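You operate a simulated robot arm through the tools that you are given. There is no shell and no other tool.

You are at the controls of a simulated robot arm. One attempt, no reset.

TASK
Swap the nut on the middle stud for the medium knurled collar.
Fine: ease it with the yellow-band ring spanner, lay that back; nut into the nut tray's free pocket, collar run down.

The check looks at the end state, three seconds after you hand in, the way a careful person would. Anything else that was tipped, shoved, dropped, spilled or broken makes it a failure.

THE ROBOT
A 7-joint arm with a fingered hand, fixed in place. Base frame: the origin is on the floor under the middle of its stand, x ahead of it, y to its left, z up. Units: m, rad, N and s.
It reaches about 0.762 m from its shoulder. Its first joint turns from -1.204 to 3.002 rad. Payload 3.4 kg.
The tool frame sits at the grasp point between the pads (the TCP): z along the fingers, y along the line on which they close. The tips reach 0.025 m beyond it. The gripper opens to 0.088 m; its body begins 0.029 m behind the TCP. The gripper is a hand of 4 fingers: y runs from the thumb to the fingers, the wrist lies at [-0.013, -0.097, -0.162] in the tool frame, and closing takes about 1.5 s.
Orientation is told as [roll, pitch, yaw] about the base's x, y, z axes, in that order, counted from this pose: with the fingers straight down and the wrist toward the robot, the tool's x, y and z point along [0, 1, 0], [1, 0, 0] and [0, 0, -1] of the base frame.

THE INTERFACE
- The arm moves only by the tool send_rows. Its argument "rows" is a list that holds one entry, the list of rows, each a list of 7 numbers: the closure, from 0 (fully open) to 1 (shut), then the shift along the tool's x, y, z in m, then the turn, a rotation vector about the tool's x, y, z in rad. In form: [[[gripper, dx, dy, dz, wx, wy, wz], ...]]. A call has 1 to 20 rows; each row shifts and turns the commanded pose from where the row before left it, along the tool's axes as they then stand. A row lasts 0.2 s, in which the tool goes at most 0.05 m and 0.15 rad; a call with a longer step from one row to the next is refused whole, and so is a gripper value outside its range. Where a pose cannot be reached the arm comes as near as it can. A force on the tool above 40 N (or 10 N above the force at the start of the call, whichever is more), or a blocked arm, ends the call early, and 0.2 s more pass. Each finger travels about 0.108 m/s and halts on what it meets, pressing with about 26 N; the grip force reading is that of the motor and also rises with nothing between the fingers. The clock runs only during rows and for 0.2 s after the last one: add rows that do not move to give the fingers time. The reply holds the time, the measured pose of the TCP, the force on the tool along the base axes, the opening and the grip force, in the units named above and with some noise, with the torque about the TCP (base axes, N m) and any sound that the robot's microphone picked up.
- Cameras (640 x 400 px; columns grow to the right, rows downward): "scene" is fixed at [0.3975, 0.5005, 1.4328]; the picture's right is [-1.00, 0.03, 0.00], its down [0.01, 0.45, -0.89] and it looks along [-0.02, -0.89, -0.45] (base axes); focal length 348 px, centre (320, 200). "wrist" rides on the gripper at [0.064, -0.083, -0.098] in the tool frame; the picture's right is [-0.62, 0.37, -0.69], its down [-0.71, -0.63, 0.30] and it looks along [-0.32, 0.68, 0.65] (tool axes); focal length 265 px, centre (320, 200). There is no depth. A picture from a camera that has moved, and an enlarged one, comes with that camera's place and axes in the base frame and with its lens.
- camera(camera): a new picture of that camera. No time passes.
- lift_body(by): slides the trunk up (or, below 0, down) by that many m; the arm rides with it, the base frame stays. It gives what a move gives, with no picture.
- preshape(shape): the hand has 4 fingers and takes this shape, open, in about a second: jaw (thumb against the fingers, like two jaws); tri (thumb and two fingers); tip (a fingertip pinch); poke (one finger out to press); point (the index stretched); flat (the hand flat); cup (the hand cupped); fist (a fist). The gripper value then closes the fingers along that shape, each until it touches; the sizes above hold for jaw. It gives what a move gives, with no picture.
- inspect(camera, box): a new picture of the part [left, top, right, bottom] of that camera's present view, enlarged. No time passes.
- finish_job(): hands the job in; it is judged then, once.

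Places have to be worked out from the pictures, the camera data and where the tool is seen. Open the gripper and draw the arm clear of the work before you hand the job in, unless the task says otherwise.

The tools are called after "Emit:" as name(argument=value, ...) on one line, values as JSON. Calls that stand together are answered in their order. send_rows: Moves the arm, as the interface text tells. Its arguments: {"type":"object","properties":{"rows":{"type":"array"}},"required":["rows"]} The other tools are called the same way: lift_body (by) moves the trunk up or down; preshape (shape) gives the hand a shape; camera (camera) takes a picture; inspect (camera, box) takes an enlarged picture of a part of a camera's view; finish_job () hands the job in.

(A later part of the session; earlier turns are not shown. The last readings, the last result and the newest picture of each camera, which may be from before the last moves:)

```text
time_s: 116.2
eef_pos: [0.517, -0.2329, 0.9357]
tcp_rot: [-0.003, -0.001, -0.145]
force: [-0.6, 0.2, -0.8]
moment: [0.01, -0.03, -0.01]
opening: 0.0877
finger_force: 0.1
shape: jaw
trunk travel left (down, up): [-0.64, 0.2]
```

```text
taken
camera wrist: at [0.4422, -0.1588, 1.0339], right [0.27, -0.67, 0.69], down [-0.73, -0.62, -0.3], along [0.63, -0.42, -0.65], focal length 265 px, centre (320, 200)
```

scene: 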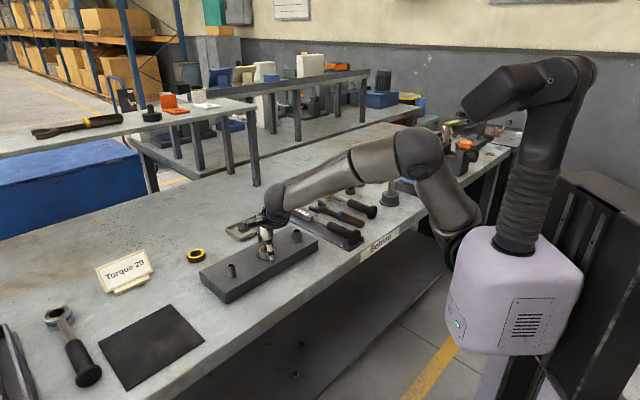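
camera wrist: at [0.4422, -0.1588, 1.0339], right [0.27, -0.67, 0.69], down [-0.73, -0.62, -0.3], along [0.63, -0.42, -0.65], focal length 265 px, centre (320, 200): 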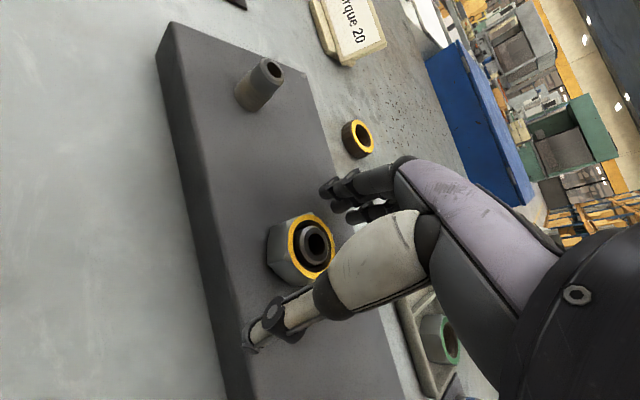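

Level and centred again. I grip the nut and turn another 120°, following the thread upward at about 1.4 mm per radian.

Emit:
send_rows(rows=[[[0.4, 0, 0, 0, 0, 0, 0], [0.6, 0, 0, 0, 0, 0, 0], [0.8, 0, 0, 0, 0, 0, 0], [0.9, 0, 0, 0, 0, 0, 0], [0.9, 0, 0, 0, 0, 0, 0], [0.9, 0, 0, 0, 0, 0, 0], [0.9, 0, 0, -0.0002, 0, 0, -0.12], [0.9, 0, 0, -0.0002, 0, 0, -0.12], [0.9, 0, 0, -0.0002, 0, 0, -0.12], [0.9, 0, 0, -0.0002, 0, 0, -0.12], [0.9, 0, 0, -0.0001, 0, 0, -0.12], [0.9, 0, 0, 0, 0, 0, 0]]])

Emit:
inspect(camera="scene", box=[240, 215, 300, 265])

Emit:
inspect(camera="wrist", box=[240, 170, 400, 330])

```text
time_s: 118.8
eef_pos: [0.5162, -0.2333, 0.9361]
tcp_rot: [-0.002, 0.001, 0.452]
force: [2.3, -1.2, 0.1]
moment: [0.01, -0.08, -0.02]
opening: 0.0306
finger_force: 25.5
shape: jaw
trunk travel left (down, up): [-0.64, 0.2]
```

```text
8.00 times, centred on (270, 240) of scene
camera zoom: at [0.3975, 0.5005, 1.4328], right [-1.0, 0.03, 0.0], down [0.01, 0.45, -0.89], along [-0.02, -0.89, -0.45], focal length 2785 px, centre (720, -120)
```

zoom: 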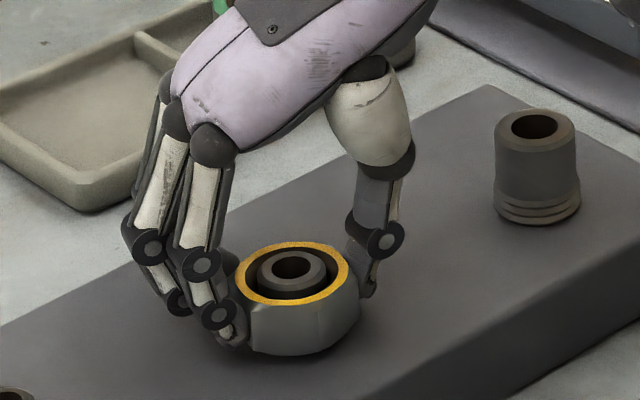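

```text
2.50 times, centred on (320, 250) of wrist
camera zoom: at [0.4121, -0.2139, 1.0345], right [0.6, -0.39, 0.69], down [-0.25, -0.92, -0.3], along [0.76, 0.01, -0.65], focal length 664 px, centre (320, 75)
```

zoom: 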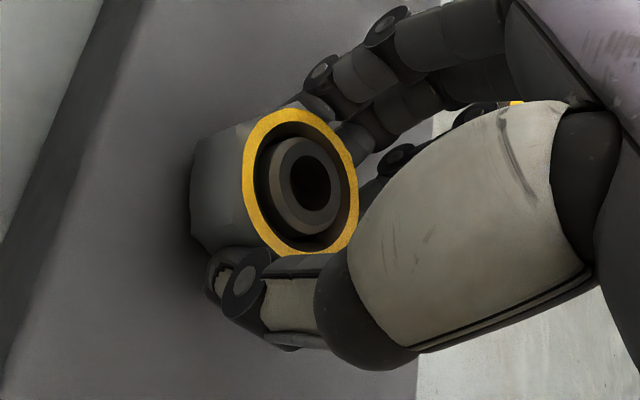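

It turns smoothly with negligible load. I complete the stroke to yaw 1.95.

Emit:
send_rows(rows=[[[0.9, 0, 0, -0.0002, 0, 0, -0.125], [0.9, 0, 0, -0.0002, 0, 0, -0.125], [0.9, 0, 0, -0.0002, 0, 0, -0.125], [0.9, 0, 0, -0.0002, 0, 0, -0.125], [0.9, 0, 0, -0.0002, 0, 0, -0.125], [0.9, 0, 0, -0.0002, 0, 0, -0.125], [0.9, 0, 0, -0.0002, 0, 0, -0.125], [0.9, 0, 0, -0.0002, 0, 0, -0.125], [0.9, 0, 0, -0.0002, 0, 0, -0.125], [0.9, 0, 0, -0.0002, 0, 0, -0.125], [0.9, 0, 0, -0.0002, 0, 0, -0.125], [0.9, 0, 0, -0.0002, 0, 0, -0.125], [0.9, 0, 0, 0, 0, 0, 0]]])

Emit:
inspect(camera="wrist", box=[240, 170, 400, 330])

```text
time_s: 121.6
eef_pos: [0.5158, -0.2359, 0.9374]
tcp_rot: [0.001, 0.002, 1.955]
force: [5.1, 1.9, -2.2]
moment: [0.13, -0.02, -0.02]
opening: 0.0304
finger_force: 26.3
shape: jaw
trunk travel left (down, up): [-0.64, 0.2]
```

```text
2.50 times, centred on (320, 250) of wrist
camera zoom: at [0.4877, -0.3361, 1.0364], right [0.44, 0.57, 0.69], down [0.9, -0.32, -0.3], along [0.04, 0.75, -0.65], focal length 664 px, centre (320, 75)
```

zoom: 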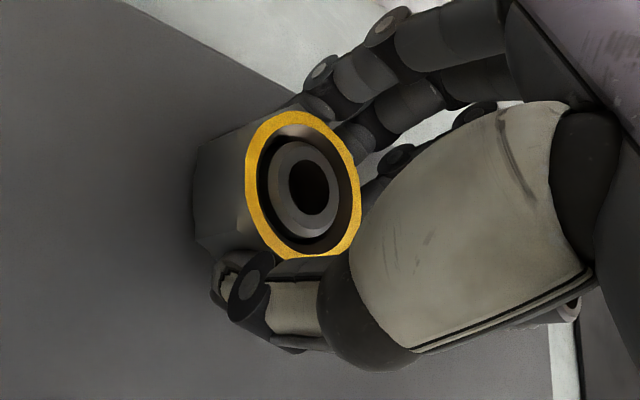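

The stud top is now nearly level with the nut top, about 5.5 mm of rise in total. I open, wind back 120° and regrip.

Emit:
send_rows(rows=[[[0.5, 0, 0, 0, 0, 0, 0], [0, 0, 0, 0, 0, 0, 0], [0, 0, 0, 0, 0, 0, 0], [0, 0, 0, 0, 0, 0, 0.1496], [0, 0, 0, 0, 0, 0, 0.1496], [0, 0, 0, 0, 0, 0, 0.1496], [0, 0, 0, 0, 0, 0, 0.1496], [0, 0, 0, 0, 0, 0, 0.1496], [0, 0, 0, 0, 0, 0, 0.1496], [0, 0, 0, 0, 0, 0, 0.1496], [0, 0, 0, 0, 0, 0, 0.1496], [0, 0, 0, 0, 0, 0, 0.1496], [0, 0, 0, 0, 0, 0, 0.1496], [0, 0, 0, 0, 0, 0, 0.1496], [0, 0, 0, 0, 0, 0, 0.1496], [0, 0, 0, 0, 0, 0, 0.1496], [0, 0, 0, 0, 0, 0, 0.1496], [0, 0, 0, 0, 0, 0, 0]]])

Emit:
camera(camera="wrist")

Emit:
inspect(camera="scene", box=[240, 215, 300, 265])

```text
time_s: 125.4
eef_pos: [0.5155, -0.2359, 0.9386]
tcp_rot: [-0.002, -0.002, -0.144]
force: [0.1, -0.1, -0.5]
moment: [0.03, 0.01, -0.02]
opening: 0.0877
finger_force: 0.1
shape: jaw
trunk travel left (down, up): [-0.64, 0.2]
```

```text
taken
camera wrist: at [0.4413, -0.1597, 1.0365], right [0.27, -0.67, 0.69], down [-0.73, -0.62, -0.3], along [0.63, -0.42, -0.65], focal length 265 px, centre (320, 200)
```

wrist: 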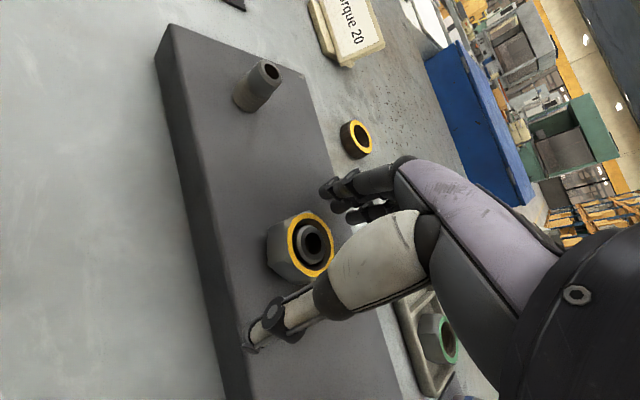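

```text
8.00 times, centred on (270, 240) of scene
camera zoom: at [0.3975, 0.5005, 1.4328], right [-1.0, 0.03, 0.0], down [0.01, 0.45, -0.89], along [-0.02, -0.89, -0.45], focal length 2785 px, centre (720, -120)
```

zoom: 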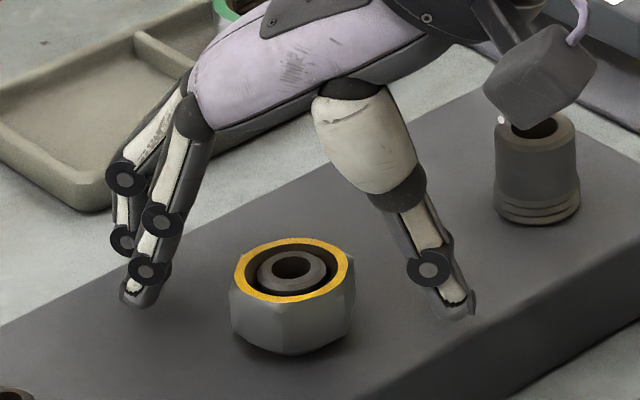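

Another stroke: grip and turn 120° with the hand following the thread.

Emit:
send_rows(rows=[[[0.4, 0, 0.0005, 0, 0, 0, 0], [0.6, 0, 0, 0, 0, 0, 0], [0.8, 0, 0, 0, 0, 0, 0], [0.9, 0, 0, 0, 0, 0, 0], [0.9, 0, 0, 0, 0, 0, 0], [0.9, 0, 0, -0.0002, 0, 0, -0.145], [0.9, 0, 0, -0.0002, 0, 0, -0.145], [0.9, 0, 0, -0.0002, 0, 0, -0.145], [0.9, 0, 0, -0.0002, 0, 0, -0.145], [0.9, 0, 0, -0.0001, 0, 0, -0.145], [0.9, 0, 0, -0.0002, 0, 0, -0.145], [0.9, 0, 0, -0.0002, 0, 0, -0.145], [0.9, 0, 0, -0.0002, 0, 0, -0.145], [0.9, 0, 0, -0.0002, 0, 0, -0.145], [0.9, 0, 0, -0.0001, 0, 0, -0.145], [0.9, 0, 0, -0.0002, 0, 0, -0.145], [0.9, 0, 0, -0.0002, 0, 0, -0.145], [0.9, 0, 0, -0.0002, 0, 0, -0.145], [0.9, 0, 0, -0.0002, 0, 0, -0.145], [0.9, 0, 0, 0, 0, 0, 0]]])

Emit:
inspect(camera="wrist", box=[240, 170, 400, 330])

Emit:
inspect(camera="scene", box=[240, 215, 300, 265])

```text
time_s: 129.6
eef_pos: [0.5162, -0.2345, 0.9417]
tcp_rot: [0.001, 0.001, 1.89]
force: [2.0, -0.1, -1.5]
moment: [-0.02, -0.02, 0.01]
opening: 0.0303
finger_force: 26.1
shape: jaw
trunk travel left (down, up): [-0.64, 0.2]
```

```text
2.50 times, centred on (320, 250) of wrist
camera zoom: at [0.4812, -0.3343, 1.0399], right [0.47, 0.55, 0.69], down [0.88, -0.37, -0.3], along [0.09, 0.75, -0.65], focal length 664 px, centre (320, 75)
```

zoom: 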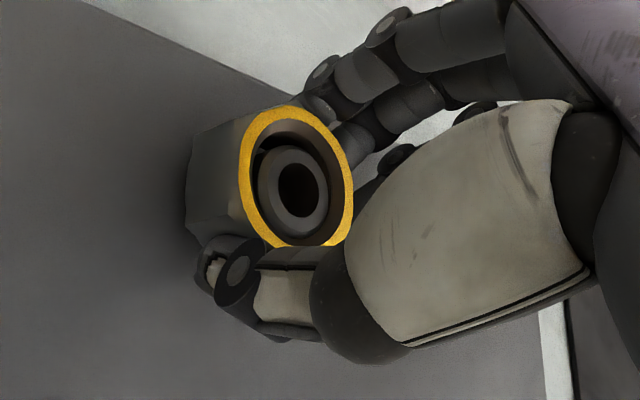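

```text
8.00 times, centred on (270, 240) of scene
camera zoom: at [0.3975, 0.5005, 1.4328], right [-1.0, 0.03, 0.0], down [0.01, 0.45, -0.89], along [-0.02, -0.89, -0.45], focal length 2785 px, centre (720, -120)
```

zoom: 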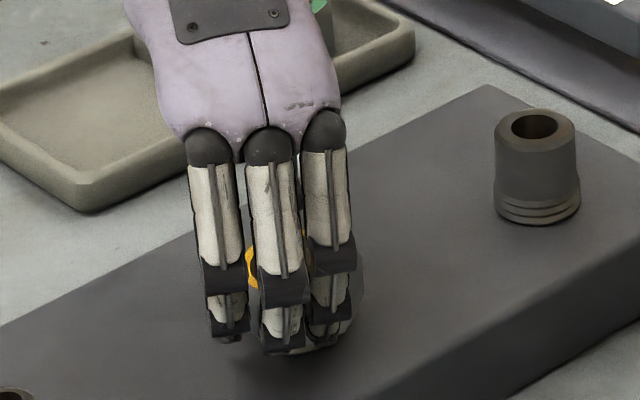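

The nut has now risen about 7.5–8 mm. I test whether it has left the thread by lifting 3 mm gently and watching the force.

Emit:
send_rows(rows=[[[0.9, 0, 0, -0.001, 0, 0, 0], [0.9, 0, 0, -0.001, 0, 0, 0], [0.9, 0, 0, -0.001, 0, 0, 0], [0.9, 0, 0, 0, 0, 0, 0]]])

Emit:
inspect(camera="wrist", box=[240, 170, 400, 330])

```text
time_s: 130.6
eef_pos: [0.5167, -0.2348, 0.9437]
tcp_rot: [0.002, 0.002, 1.889]
force: [2.1, 0.7, -1.7]
moment: [-0.01, -0.07, 0.01]
opening: 0.0303
finger_force: 25.8
shape: jaw
trunk travel left (down, up): [-0.64, 0.2]
```

```text
2.50 times, centred on (320, 250) of wrist
camera zoom: at [0.4805, -0.3346, 1.0427], right [0.47, 0.54, 0.69], down [0.88, -0.38, -0.3], along [0.09, 0.75, -0.65], focal length 664 px, centre (320, 75)
```

zoom: 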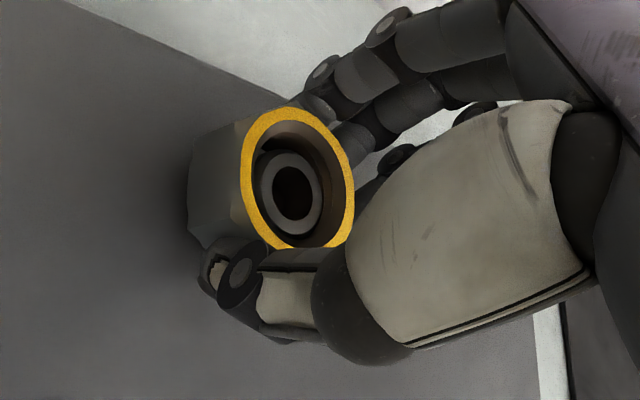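

The nut came up freely with no added force, so it is off the thread. I lift it straight up clear of the stud.

Emit:
send_rows(rows=[[[0.95, 0, 0, -0.004, 0, 0, 0], [0.95, 0, 0, -0.004, 0, 0, 0], [0.95, 0, 0, -0.004, 0, 0, 0], [0.95, 0, 0, -0.004, 0, 0, 0], [0.95, 0, 0, -0.005, 0, 0, 0], [0.95, 0, 0, -0.005, 0, 0, 0], [0.95, 0, 0, -0.01, 0, 0, 0], [0.95, 0, 0, -0.015, 0, 0, 0], [0.95, 0, 0, -0.02, 0, 0, 0], [0.95, 0, 0, 0, 0, 0, 0]]])

Emit:
camera(camera="wrist")

Emit:
inspect(camera="scene", box=[220, 190, 320, 270])

```text
time_s: 132.8
eef_pos: [0.5149, -0.2354, 1.0148]
tcp_rot: [0.001, 0.003, 1.888]
force: [-0.6, 0.3, -0.8]
moment: [0.0, 0.01, 0.01]
opening: 0.0303
finger_force: 25.9
shape: jaw
trunk travel left (down, up): [-0.64, 0.2]
```

```text
taken
camera wrist: at [0.4792, -0.3345, 1.1137], right [0.47, 0.54, 0.69], down [0.88, -0.38, -0.3], along [0.1, 0.75, -0.65], focal length 265 px, centre (320, 200)
```

wrist: 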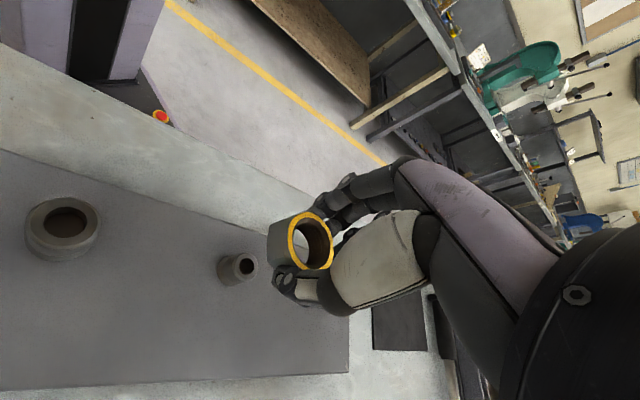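

```text
5.00 times, centred on (270, 230) of scene
camera zoom: at [0.3975, 0.5005, 1.4328], right [-1.0, 0.03, 0.0], down [0.01, 0.45, -0.89], along [-0.02, -0.89, -0.45], focal length 1740 px, centre (570, 50)
```

zoom: 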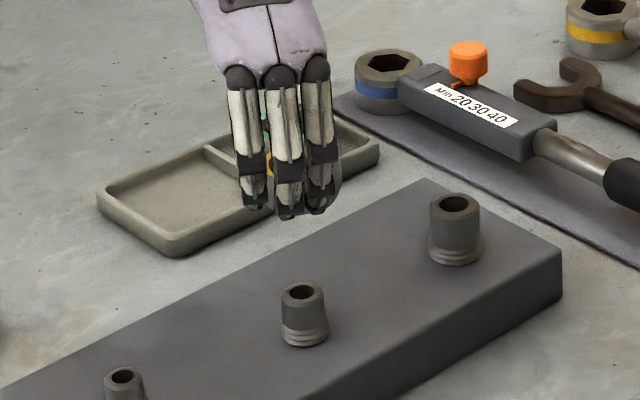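

The nut is off and held securely. The free pocket's centre is about (0.606, -0.418) and it is roughly 65 × 70 mm. I turn the hand back to yaw -0.75 (reaching outward) while still above the stud.

Emit:
send_rows(rows=[[[0.95, 0, 0, 0, 0, 0, 0.1467], [0.95, 0, 0, 0, 0, 0, 0.1467], [0.95, 0, 0, 0, 0, 0, 0.1467], [0.95, 0, 0, 0, 0, 0, 0.1467], [0.95, 0, 0, 0, 0, 0, 0.1467], [0.95, 0, 0, 0, 0, 0, 0.1467], [0.95, 0, 0, 0, 0, 0, 0.1467], [0.95, 0, 0, 0, 0, 0, 0.1467], [0.95, 0, 0, 0, 0, 0, 0.1467], [0.95, 0, 0, 0, 0, 0, 0.1467], [0.95, 0, 0, 0, 0, 0, 0.1467], [0.95, 0, 0, 0, 0, 0, 0.1467], [0.95, 0, 0, 0, 0, 0, 0.1467], [0.95, 0, 0, 0, 0, 0, 0.1467], [0.95, 0, 0, 0, 0, 0, 0.1467], [0.95, 0, 0, 0, 0, 0, 0.1467], [0.95, 0, 0, 0, 0, 0, 0.1467], [0.95, 0, 0, 0, 0, 0, 0.1467], [0.95, 0, 0, 0, 0, 0, 0]]])

Emit:
camera(camera="scene")

Emit:
camera(camera="wrist")

```text
time_s: 136.8
eef_pos: [0.5155, -0.2343, 1.0159]
tcp_rot: [0.01, 0.004, -0.756]
force: [1.1, -0.3, -0.5]
moment: [-0.01, -0.02, -0.02]
opening: 0.0303
finger_force: 25.6
shape: jaw
trunk travel left (down, up): [-0.64, 0.2]
```

```text
taken
```

scene: 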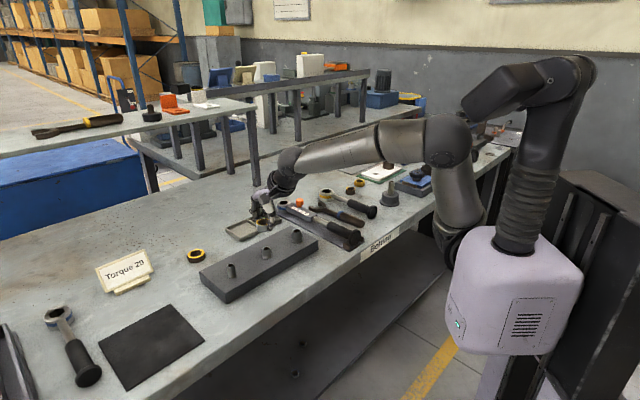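

```text
taken
camera wrist: at [0.4979, -0.1332, 1.115], right [-0.16, -0.71, 0.69], down [-0.95, -0.08, -0.31], along [0.28, -0.7, -0.66], focal length 265 px, centre (320, 200)
```

wrist: 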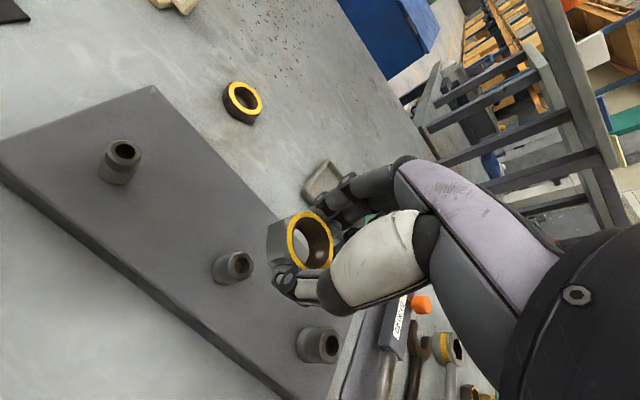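

Yaw -0.756, level and steady. I carry the nut at this height to above the free pocket.

Emit:
send_rows(rows=[[[0.95, -0.0144, 0.0382, 0, 0, 0, 0], [0.95, -0.0144, 0.0382, 0, 0, 0, 0], [0.95, -0.0144, 0.0382, 0, 0, 0, 0], [0.95, -0.0144, 0.0382, 0, 0, 0, 0], [0.95, -0.0144, 0.0382, 0, 0, 0, 0], [0.95, 0, 0, 0, 0, 0, 0], [0.95, 0, 0, 0, 0, 0, 0]]])

Emit:
camera(camera="scene")

Emit:
camera(camera="wrist")

```text
time_s: 138.4
eef_pos: [0.6045, -0.4208, 1.0138]
tcp_rot: [0.001, -0.003, -0.754]
force: [0.2, -0.6, -0.9]
moment: [-0.01, 0.0, -0.03]
opening: 0.0299
finger_force: 25.6
shape: jaw
trunk travel left (down, up): [-0.64, 0.2]
```

```text
taken
```

scene: 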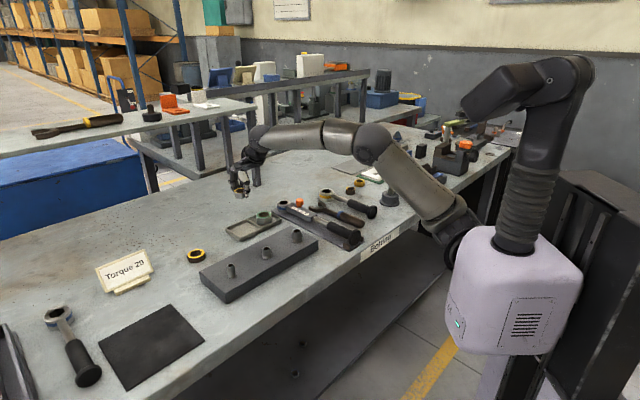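

```text
taken
camera wrist: at [0.5867, -0.3173, 1.1126], right [-0.16, -0.7, 0.69], down [-0.95, -0.09, -0.3], along [0.28, -0.7, -0.65], focal length 265 px, centre (320, 200)
```

wrist: 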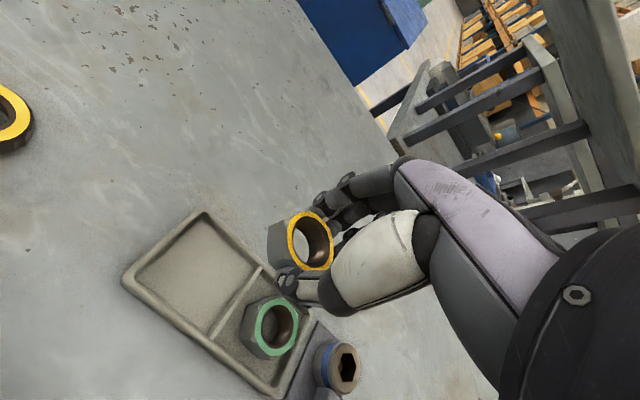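

The hand reached (0.605, -0.421). I enlarge the wrist view to locate the free pocket precisely.

Emit:
inspect(camera="wrist", box=[110, 190, 350, 400])

Emit:
inspect(camera="scene", box=[215, 160, 315, 250])

```text
1.90 times, centred on (230, 295) of wrist
camera zoom: at [0.5867, -0.3173, 1.1126], right [-0.16, -0.7, 0.69], down [-0.95, -0.09, -0.3], along [0.28, -0.7, -0.65], focal length 506 px, centre (491, 19)
```

zoom: 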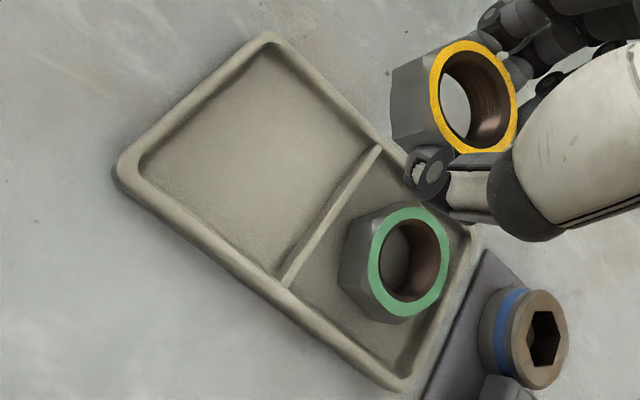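

```text
4.44 times, centred on (265, 205) of scene
camera zoom: at [0.3975, 0.5005, 1.4328], right [-1.0, 0.03, 0.0], down [0.01, 0.45, -0.89], along [-0.02, -0.89, -0.45], focal length 1547 px, centre (564, 178)
```

zoom: 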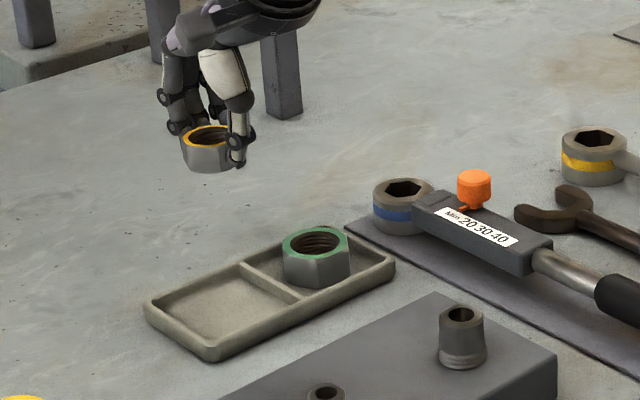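

The pocket centre by both cameras is (0.606, -0.417). I centre the hand over it and descend to z ≈ 0.93, about 2.5 cm above touchdown.

Emit:
send_rows(rows=[[[0.95, 0.0038, -0.0015, 0.01, 0, 0, 0], [0.95, 0, 0, 0.015, 0, 0, 0], [0.95, 0, 0, 0.015, 0, 0, 0], [0.95, 0, 0, 0.015, 0, 0, 0], [0.95, 0, 0, 0.015, 0, 0, 0], [0.95, 0, 0, 0.012, 0, 0, 0], [0.95, 0, 0, 0, 0, 0, 0]]])

Emit:
camera(camera="wrist")

Emit:
inspect(camera="scene", box=[215, 180, 315, 260])

```text
time_s: 140.0
eef_pos: [0.6071, -0.414, 0.9329]
tcp_rot: [-0.001, -0.003, -0.755]
force: [0.4, 0.2, -1.0]
moment: [-0.02, 0.01, -0.01]
opening: 0.0298
finger_force: 26.1
shape: jaw
trunk travel left (down, up): [-0.64, 0.2]
```

```text
taken
camera wrist: at [0.5893, -0.3106, 1.0317], right [-0.16, -0.7, 0.69], down [-0.95, -0.09, -0.31], along [0.28, -0.71, -0.65], focal length 265 px, centre (320, 200)
```

wrist: 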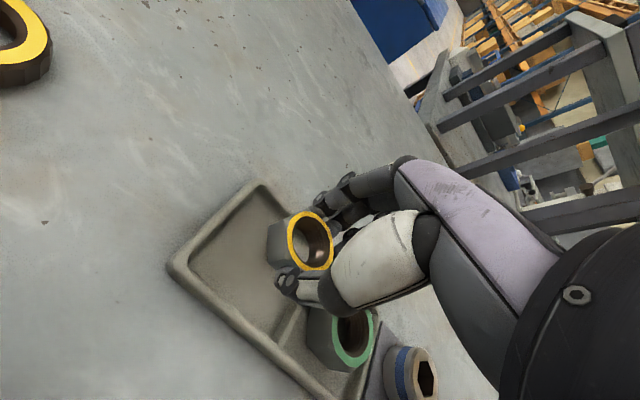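

```text
5.00 times, centred on (265, 220) of scene
camera zoom: at [0.3975, 0.5005, 1.4328], right [-1.0, 0.03, 0.0], down [0.01, 0.45, -0.89], along [-0.02, -0.89, -0.45], focal length 1740 px, centre (595, 100)
```

zoom: 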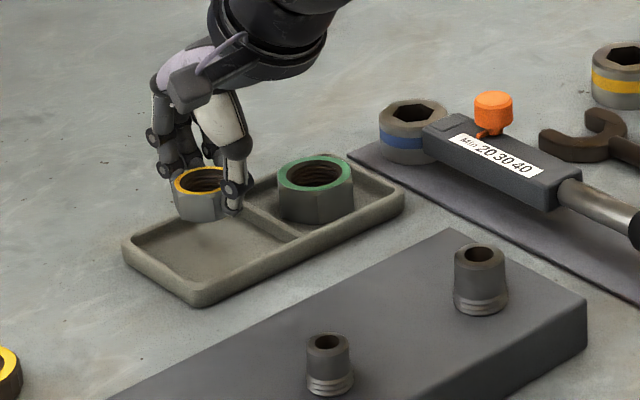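

The nut is over the pocket, with a couple of millimetres of correction needed. I lower it in, slowing near the floor and watching for contact.

Emit:
send_rows(rows=[[[0.95, -0.0029, 0.0013, 0.005, 0, 0, 0], [0.95, 0, 0, 0.006, 0, 0, 0], [0.95, 0, 0, 0.006, 0, 0, 0], [0.95, 0, 0, 0.004, 0, 0, 0], [0.95, 0, 0, 0.002, 0, 0, 0], [0.95, 0, 0, 0, 0, 0, 0]]])

Emit:
inspect(camera="wrist", box=[160, 160, 400, 400])

Emit:
inspect(camera="scene", box=[220, 200, 300, 250])

```text
time_s: 141.4
eef_pos: [0.607, -0.4163, 0.9105]
tcp_rot: [-0.001, -0.003, -0.754]
force: [-0.4, 0.5, -0.7]
moment: [0.01, 0.02, 0.0]
opening: 0.0297
finger_force: 25.6
shape: jaw
trunk travel left (down, up): [-0.64, 0.2]
```

```text
1.67 times, centred on (280, 280) of wrist
camera zoom: at [0.5888, -0.3133, 1.0085], right [-0.16, -0.7, 0.69], down [-0.95, -0.09, -0.3], along [0.28, -0.71, -0.65], focal length 442 px, centre (387, 67)
```

zoom: 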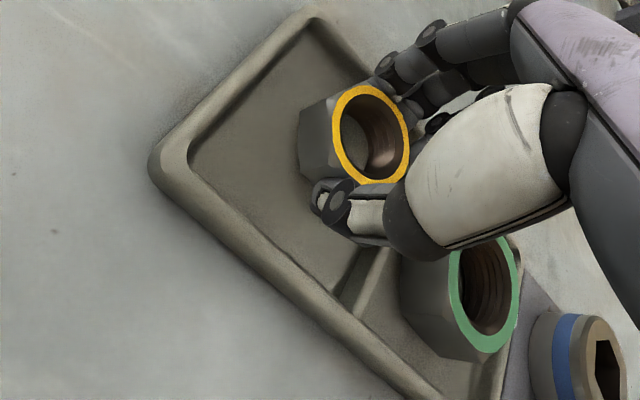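

```text
8.00 times, centred on (260, 225) of scene
camera zoom: at [0.3975, 0.5005, 1.4328], right [-1.0, 0.03, 0.0], down [0.01, 0.45, -0.89], along [-0.02, -0.89, -0.45], focal length 2785 px, centre (800, 0)
```

zoom: 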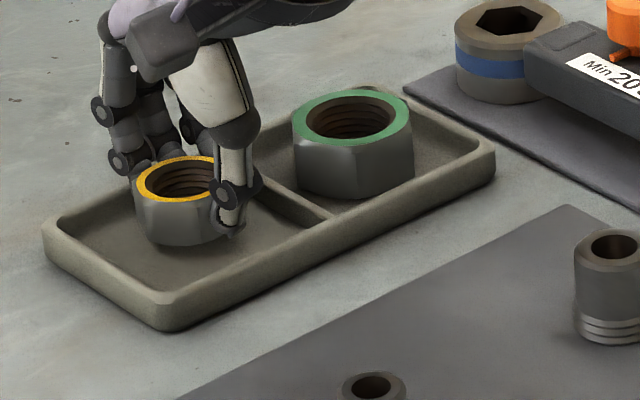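

The nut is a few millimetres above the pocket floor and well inside it. I lower it to contact.

Emit:
send_rows(rows=[[[0.95, 0, 0, 0.0015, 0, 0, 0], [0.95, 0, 0, 0.0015, 0, 0, 0], [0.95, 0, 0, 0.001, 0, 0, 0], [0.95, 0, 0, 0, 0, 0, 0]]])

Emit:
inspect(camera="scene", box=[220, 200, 300, 250])

```text
time_s: 142.4
eef_pos: [0.6053, -0.4173, 0.9074]
tcp_rot: [0.001, -0.001, -0.752]
force: [-0.3, -0.2, -1.2]
moment: [-0.03, 0.0, 0.01]
opening: 0.0297
finger_force: 26.0
shape: jaw
trunk travel left (down, up): [-0.64, 0.2]
```

```text
8.00 times, centred on (260, 225) of scene
camera zoom: at [0.3975, 0.5005, 1.4328], right [-1.0, 0.03, 0.0], down [0.01, 0.45, -0.89], along [-0.02, -0.89, -0.45], focal length 2785 px, centre (800, 0)
```

zoom: 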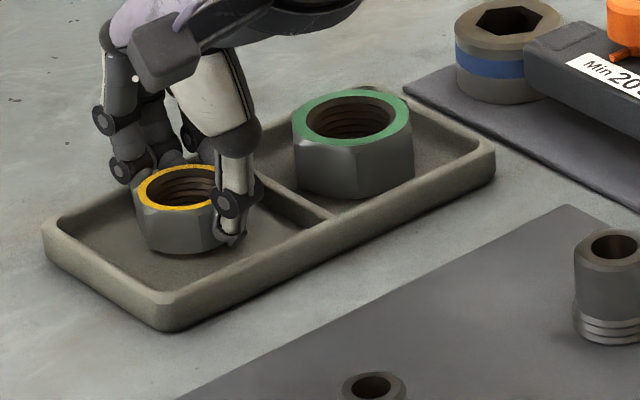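

No contact force yet (still carrying its weight); I continue down in 1 mm steps.

Emit:
send_rows(rows=[[[0.95, 0, 0, 0.001, 0, 0, 0], [0.95, 0, 0, 0.001, 0, 0, 0], [0.95, 0, 0, 0.001, 0, 0, 0], [0.95, 0, 0, 0, 0, 0, 0]]])

Emit:
inspect(camera="scene", box=[220, 200, 300, 250])

```text
time_s: 143.4
eef_pos: [0.6055, -0.4171, 0.9043]
tcp_rot: [0.002, -0.004, -0.754]
force: [-1.2, 1.2, 2.6]
moment: [-0.08, -0.09, 0.02]
opening: 0.0298
finger_force: 26.3
shape: jaw
trunk travel left (down, up): [-0.64, 0.2]
```

```text
8.00 times, centred on (260, 225) of scene
camera zoom: at [0.3975, 0.5005, 1.4328], right [-1.0, 0.03, 0.0], down [0.01, 0.45, -0.89], along [-0.02, -0.89, -0.45], focal length 2785 px, centre (800, 0)
```

zoom: 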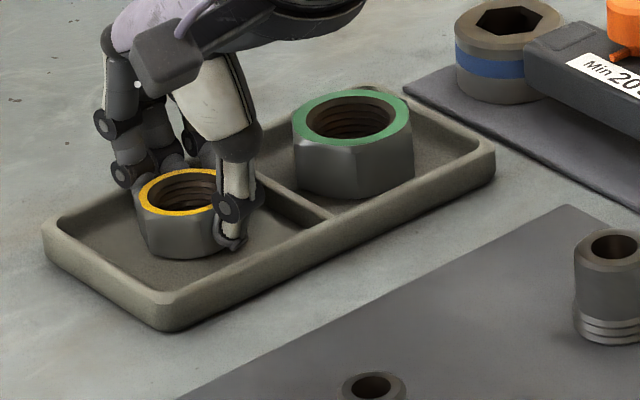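

Contact: the nut rests on the pocket floor. I open the fingers just a few millimetres, lift the hand above the rim, then open fully.

Emit:
send_rows(rows=[[[0.7, 0, 0, 0, 0, 0, 0], [0.6, 0, 0, 0, 0, 0, 0], [0.55, 0, 0, 0, 0, 0, 0], [0.52, 0, 0, 0, 0, 0, 0], [0.52, 0, 0, -0.001, 0, 0, 0]]])

Emit:
inspect(camera="scene", box=[220, 200, 300, 250])

Emit:
inspect(camera="wrist", box=[160, 160, 400, 400])

```text
time_s: 144.6
eef_pos: [0.6063, -0.4171, 0.9056]
tcp_rot: [0.0, -0.002, -0.754]
force: [-1.8, 1.2, 1.3]
moment: [-0.01, 0.02, -0.05]
opening: 0.0406
finger_force: 0.0
shape: jaw
trunk travel left (down, up): [-0.64, 0.2]
```

```text
8.00 times, centred on (260, 225) of scene
camera zoom: at [0.3975, 0.5005, 1.4328], right [-1.0, 0.03, 0.0], down [0.01, 0.45, -0.89], along [-0.02, -0.89, -0.45], focal length 2785 px, centre (800, 0)
```

zoom: 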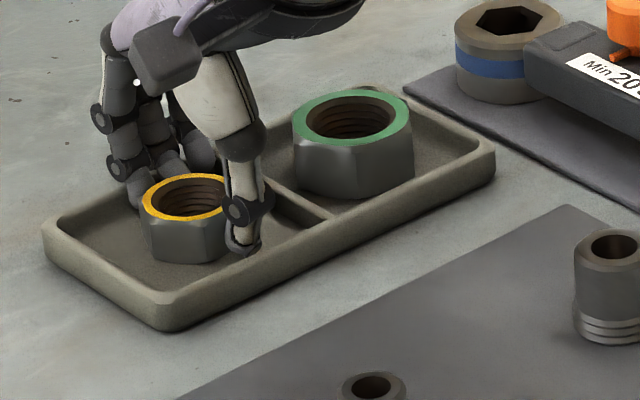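

```text
1.67 times, centred on (280, 280) of wrist
camera zoom: at [0.5883, -0.313, 1.0035], right [-0.16, -0.7, 0.69], down [-0.95, -0.09, -0.31], along [0.28, -0.71, -0.65], focal length 442 px, centre (387, 67)
```

zoom: 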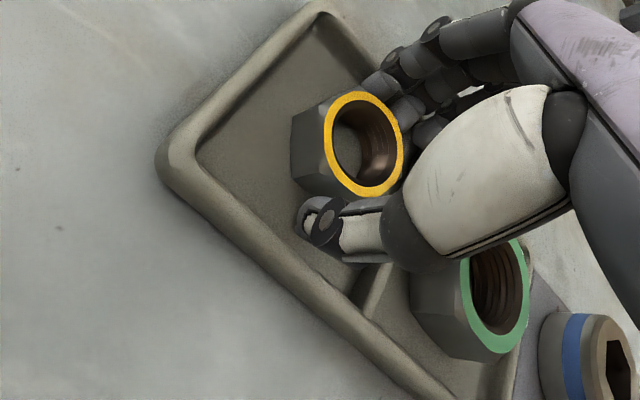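

The grip is released and the nut sits in the pocket. I raise the hand straight up in small steps, opening slightly more as it clears the rim.

Emit:
send_rows(rows=[[[0.5, 0, 0, -0.003, 0, 0, 0], [0.48, 0, 0, -0.004, 0, 0, 0], [0.45, 0, 0, -0.006, 0, 0, 0], [0.4, 0, 0, -0.008, 0, 0, 0], [0.3, 0, 0, -0.015, 0, 0, 0], [0.2, 0, 0, -0.02, 0, 0, 0], [0, 0, 0, -0.03, 0, 0, 0], [0, 0, 0, 0, 0, 0, 0]]])

Emit:
inspect(camera="scene", box=[210, 190, 310, 255])

Emit:
camera(camera="wrist")

```text
time_s: 146.4
eef_pos: [0.606, -0.417, 0.9912]
tcp_rot: [-0.001, -0.001, -0.754]
force: [0.3, -1.1, -0.8]
moment: [0.0, -0.05, -0.04]
opening: 0.0876
finger_force: 0.1
shape: jaw
trunk travel left (down, up): [-0.64, 0.2]
```

```text
6.15 times, centred on (260, 222) of scene
camera zoom: at [0.3975, 0.5005, 1.4328], right [-1.0, 0.03, 0.0], down [0.01, 0.45, -0.89], along [-0.02, -0.89, -0.45], focal length 2142 px, centre (689, 62)
```

zoom: 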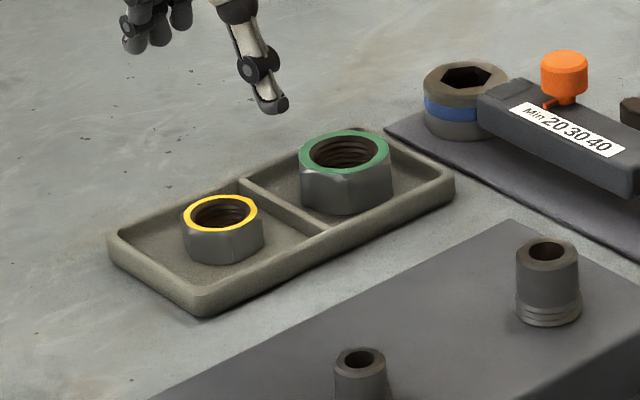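

```text
taken
camera wrist: at [0.589, -0.3126, 1.0888], right [-0.16, -0.7, 0.69], down [-0.95, -0.09, -0.31], along [0.28, -0.71, -0.65], focal length 265 px, centre (320, 200)
```

wrist: 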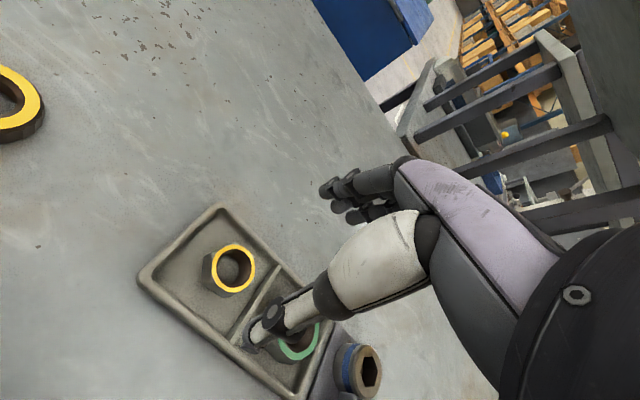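

The nut sits cleanly in the free pocket. Next the collar at about (0.705, -0.27): I turn to yaw -0.4 and move toward it at this height.

Emit:
send_rows(rows=[[[0, 0, 0, -0.01, 0, 0, -0.118], [0, 0, 0, -0.01, 0, 0, -0.118], [0, 0, 0, 0, 0, 0, -0.118], [0, 0.0376, 0.0042, 0, 0, 0, 0], [0, 0.0376, 0.0042, 0, 0, 0, 0], [0, 0.0376, 0.0042, 0, 0, 0, 0], [0, 0.0376, 0.0042, 0, 0, 0, 0], [0, 0, 0, 0, 0, 0, 0]]])

Emit:
camera(camera="wrist")

Emit:
camera(camera="scene")

```text
time_s: 148.2
eef_pos: [0.6805, -0.2836, 1.0117]
tcp_rot: [0.001, -0.001, -0.4]
force: [-0.9, 0.0, 0.0]
moment: [-0.02, 0.03, -0.01]
opening: 0.0875
finger_force: 0.0
shape: jaw
trunk travel left (down, up): [-0.64, 0.2]
```

```text
taken
camera wrist: at [0.6273, -0.1919, 1.1097], right [0.1, -0.71, 0.69], down [-0.86, -0.41, -0.31], along [0.5, -0.57, -0.65], focal length 265 px, centre (320, 200)
```

wrist: 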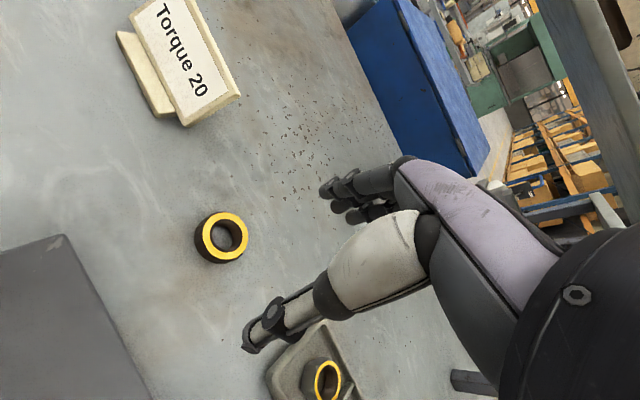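

```text
taken
```

scene: 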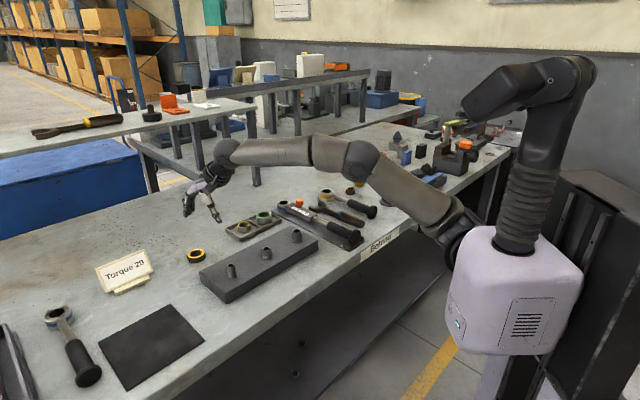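

The collar is at about (0.707, -0.273). I move over it and descend to z ≈ 0.94 first.

Emit:
send_rows(rows=[[[0, 0.0101, 0.0103, 0, 0, 0, 0], [0, 0.0101, 0.0103, 0, 0, 0, 0], [0, 0, 0, 0.015, 0, 0, 0], [0, 0, 0, 0.015, 0, 0, 0], [0, 0, 0, 0.015, 0, 0, 0], [0, 0, 0, 0.015, 0, 0, 0], [0, 0, 0, 0.01, 0, 0, 0], [0, 0, 0, 0, 0, 0, 0]]])

Emit:
camera(camera="wrist")

Emit:
inspect(camera="scene", box=[150, 200, 250, 280])

```text
time_s: 150.0
eef_pos: [0.7073, -0.2749, 0.9392]
tcp_rot: [-0.001, -0.001, -0.398]
force: [0.0, 0.6, 1.3]
moment: [0.04, -0.02, 0.0]
opening: 0.0877
finger_force: 0.0
shape: jaw
trunk travel left (down, up): [-0.64, 0.2]
```

```text
taken
camera wrist: at [0.6548, -0.1831, 1.0379], right [0.1, -0.71, 0.69], down [-0.86, -0.41, -0.3], along [0.5, -0.57, -0.65], focal length 265 px, centre (320, 200)
```

wrist: 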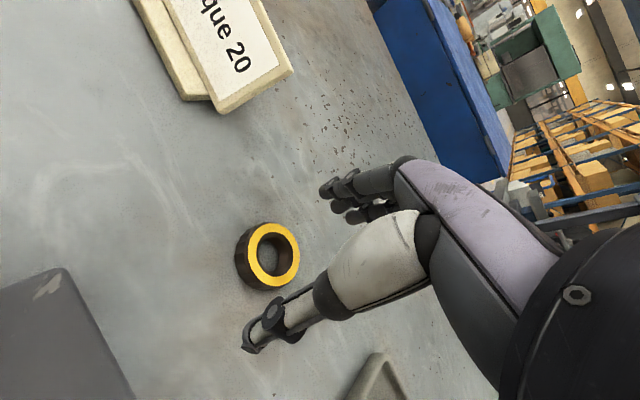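

```text
5.00 times, centred on (200, 240) of scene
camera zoom: at [0.3975, 0.5005, 1.4328], right [-1.0, 0.03, 0.0], down [0.01, 0.45, -0.89], along [-0.02, -0.89, -0.45], focal length 1740 px, centre (920, 0)
```

zoom: 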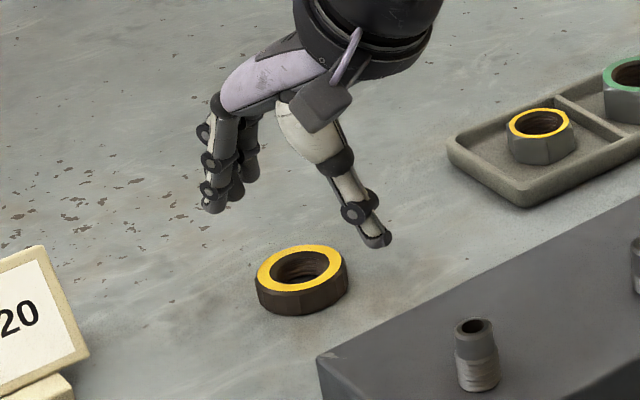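

The collar is within 2–3 mm of the grasp axis. I correct that and descend to z ≈ 0.902, fingertips a few millimetres above the bench.

Emit:
send_rows(rows=[[[0, -0.0008, 0.0024, 0.01, 0, 0, 0], [0, 0, 0, 0.01, 0, 0, 0], [0, 0, 0, 0.01, 0, 0, 0], [0, 0, 0, 0.007, 0, 0, 0], [0, 0, 0, 0, 0, 0, 0]]])

Emit:
inspect(camera="wrist", box=[200, 160, 400, 360])

Emit:
inspect(camera="scene", box=[170, 215, 240, 270])

```text
time_s: 151.2
eef_pos: [0.71, -0.2758, 0.903]
tcp_rot: [-0.002, -0.003, -0.399]
force: [-0.9, 0.0, 0.5]
moment: [0.02, 0.01, 0.01]
opening: 0.0873
finger_force: 0.1
shape: jaw
trunk travel left (down, up): [-0.64, 0.2]
```

```text
2.00 times, centred on (300, 260) of wrist
camera zoom: at [0.6569, -0.1852, 1.0016], right [0.1, -0.71, 0.69], down [-0.86, -0.41, -0.3], along [0.5, -0.57, -0.65], focal length 531 px, centre (360, 80)
```

zoom: 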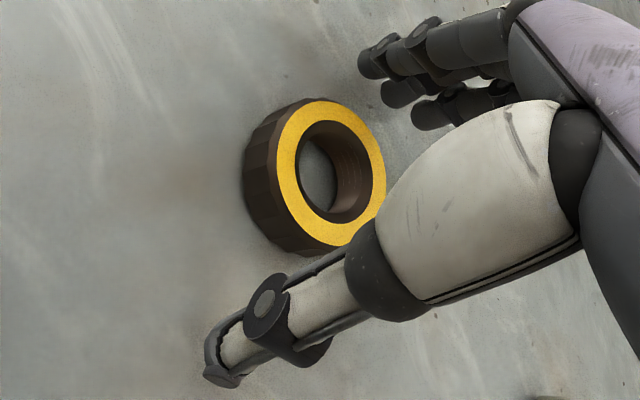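

```text
7.27 times, centred on (205, 242) of scene
camera zoom: at [0.3975, 0.5005, 1.4328], right [-1.0, 0.03, 0.0], down [0.01, 0.45, -0.89], along [-0.02, -0.89, -0.45], focal length 2532 px, centre (1156, -109)
```

zoom: 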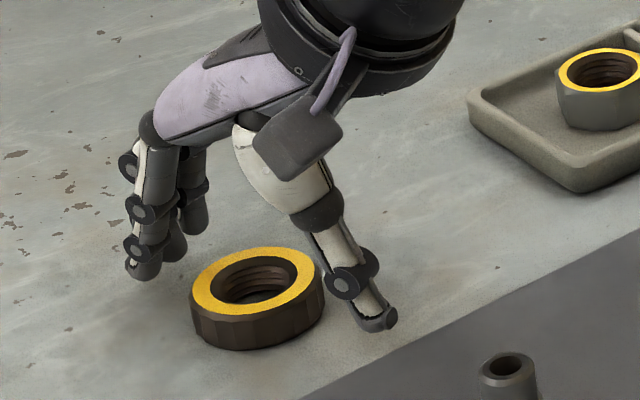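

Centred within a millimetre. I close the hand on the collar.

Emit:
send_rows(rows=[[[0.2, 0, 0, 0, 0, 0, 0], [0.3, 0, 0, 0, 0, 0, 0], [0.4, 0, 0, 0, 0, 0, 0], [0.5, 0, 0, 0, 0, 0, 0], [0.6, 0, 0, 0, 0, 0, 0], [0.7, 0, 0, 0, 0, 0, 0], [0.8, 0, 0, 0, 0, 0, 0], [0.8, 0, 0, 0, 0, 0, 0], [0.8, 0, 0, 0, 0, 0, 0]]])

Emit:
inspect(camera="wrist", box=[200, 160, 400, 360])

Emit:
inspect(camera="scene", box=[170, 215, 240, 270])

```text
time_s: 153.2
eef_pos: [0.7089, -0.2762, 0.9029]
tcp_rot: [-0.003, -0.001, -0.4]
force: [-0.6, -0.6, -0.2]
moment: [-0.02, -0.01, -0.02]
opening: 0.0369
finger_force: 26.4
shape: jaw
trunk travel left (down, up): [-0.64, 0.2]
```

```text
2.00 times, centred on (300, 260) of wrist
camera zoom: at [0.657, -0.1852, 1.0017], right [0.1, -0.71, 0.69], down [-0.86, -0.41, -0.3], along [0.5, -0.57, -0.65], focal length 531 px, centre (360, 80)
```

zoom: 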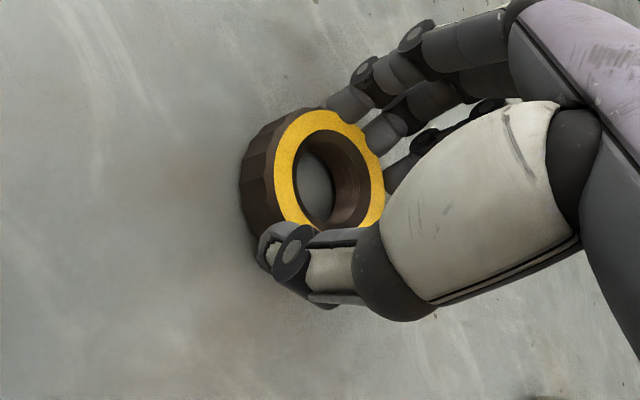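

```text
7.27 times, centred on (205, 242) of scene
camera zoom: at [0.3975, 0.5005, 1.4328], right [-1.0, 0.03, 0.0], down [0.01, 0.45, -0.89], along [-0.02, -0.89, -0.45], focal length 2532 px, centre (1156, -109)
```

zoom: 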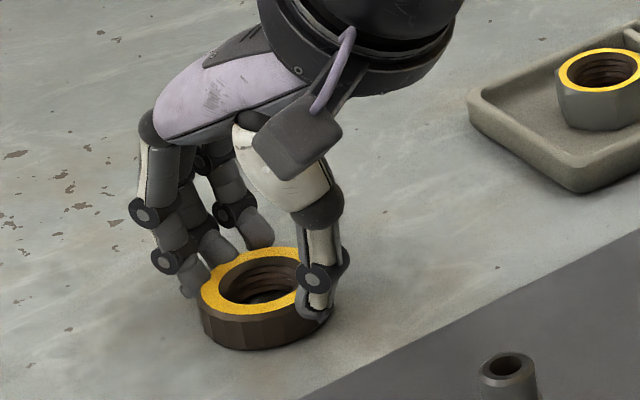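

The collar is gripped (26 N). I lift it straight up and check it's held level.

Emit:
send_rows(rows=[[[0.9, 0, 0, -0.005, 0, 0, 0], [0.9, 0, 0, -0.01, 0, 0, 0], [0.9, 0, 0, -0.015, 0, 0, 0], [0.9, 0, 0, -0.02, 0, 0, 0], [0.9, 0, 0, -0.03, 0, 0, 0], [0.9, 0, 0, -0.03, 0, 0, 0], [0.9, 0, 0, 0, 0, 0, 0]]])

Emit:
camera(camera="wrist")

Emit:
inspect(camera="scene", box=[150, 180, 250, 250])

```text
time_s: 154.8
eef_pos: [0.7077, -0.277, 1.0124]
tcp_rot: [-0.003, -0.003, -0.399]
force: [-0.3, 0.9, -0.9]
moment: [0.01, -0.03, 0.01]
opening: 0.0373
finger_force: 26.4
shape: jaw
trunk travel left (down, up): [-0.64, 0.2]
```

```text
taken
camera wrist: at [0.6564, -0.1859, 1.1115], right [0.1, -0.71, 0.69], down [-0.86, -0.41, -0.3], along [0.5, -0.57, -0.65], focal length 265 px, centre (320, 200)
```

wrist: 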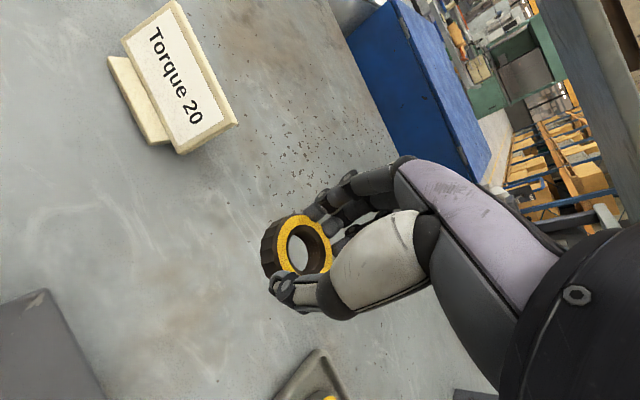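

```text
5.71 times, centred on (200, 215) of scene
camera zoom: at [0.3975, 0.5005, 1.4328], right [-1.0, 0.03, 0.0], down [0.01, 0.45, -0.89], along [-0.02, -0.89, -0.45], focal length 1989 px, centre (1006, 114)
```

zoom: 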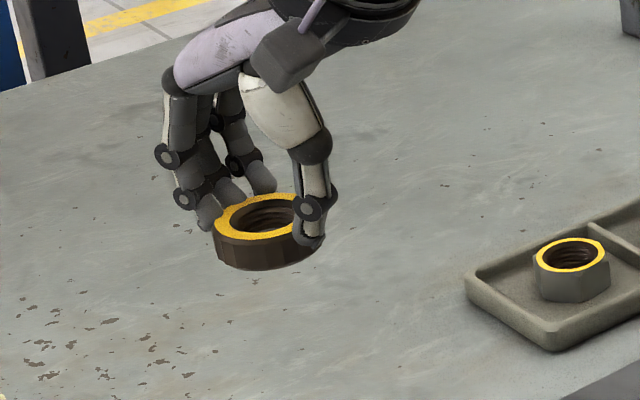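

Collar lifted and held. I enlarge both views to check its level and its offset in the grip.

Emit:
inspect(camera="wrist", box=[240, 180, 360, 300])

Emit:
inspect(camera="scene", box=[175, 205, 225, 240])

```text
3.33 times, centred on (300, 240) of wrist
camera zoom: at [0.6564, -0.1859, 1.1115], right [0.1, -0.71, 0.69], down [-0.86, -0.41, -0.3], along [0.5, -0.57, -0.65], focal length 885 px, centre (387, 67)
```

zoom: 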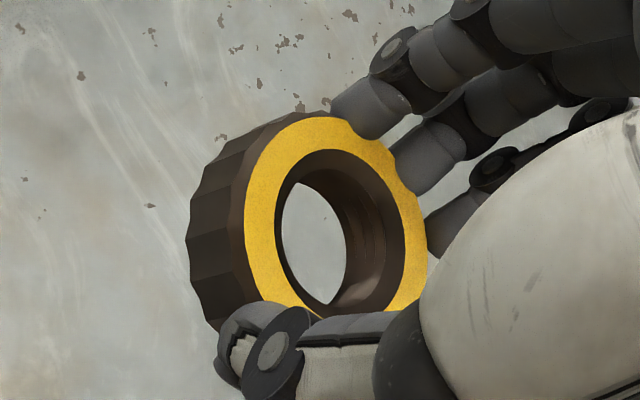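

```text
11.43 times, centred on (200, 222) of scene
camera zoom: at [0.3975, 0.5005, 1.4328], right [-1.0, 0.03, 0.0], down [0.01, 0.45, -0.89], along [-0.02, -0.89, -0.45], focal length 3978 px, centre (1691, -57)
```

zoom: 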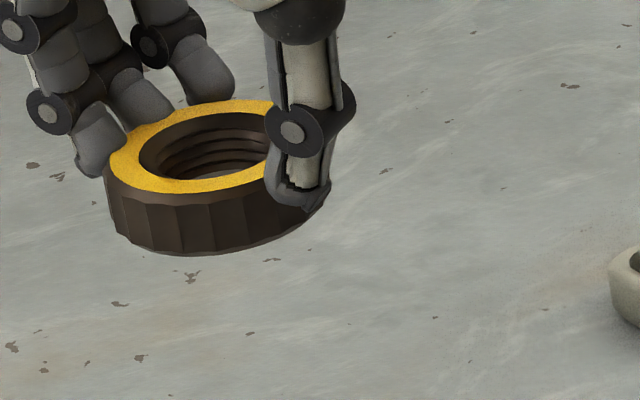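

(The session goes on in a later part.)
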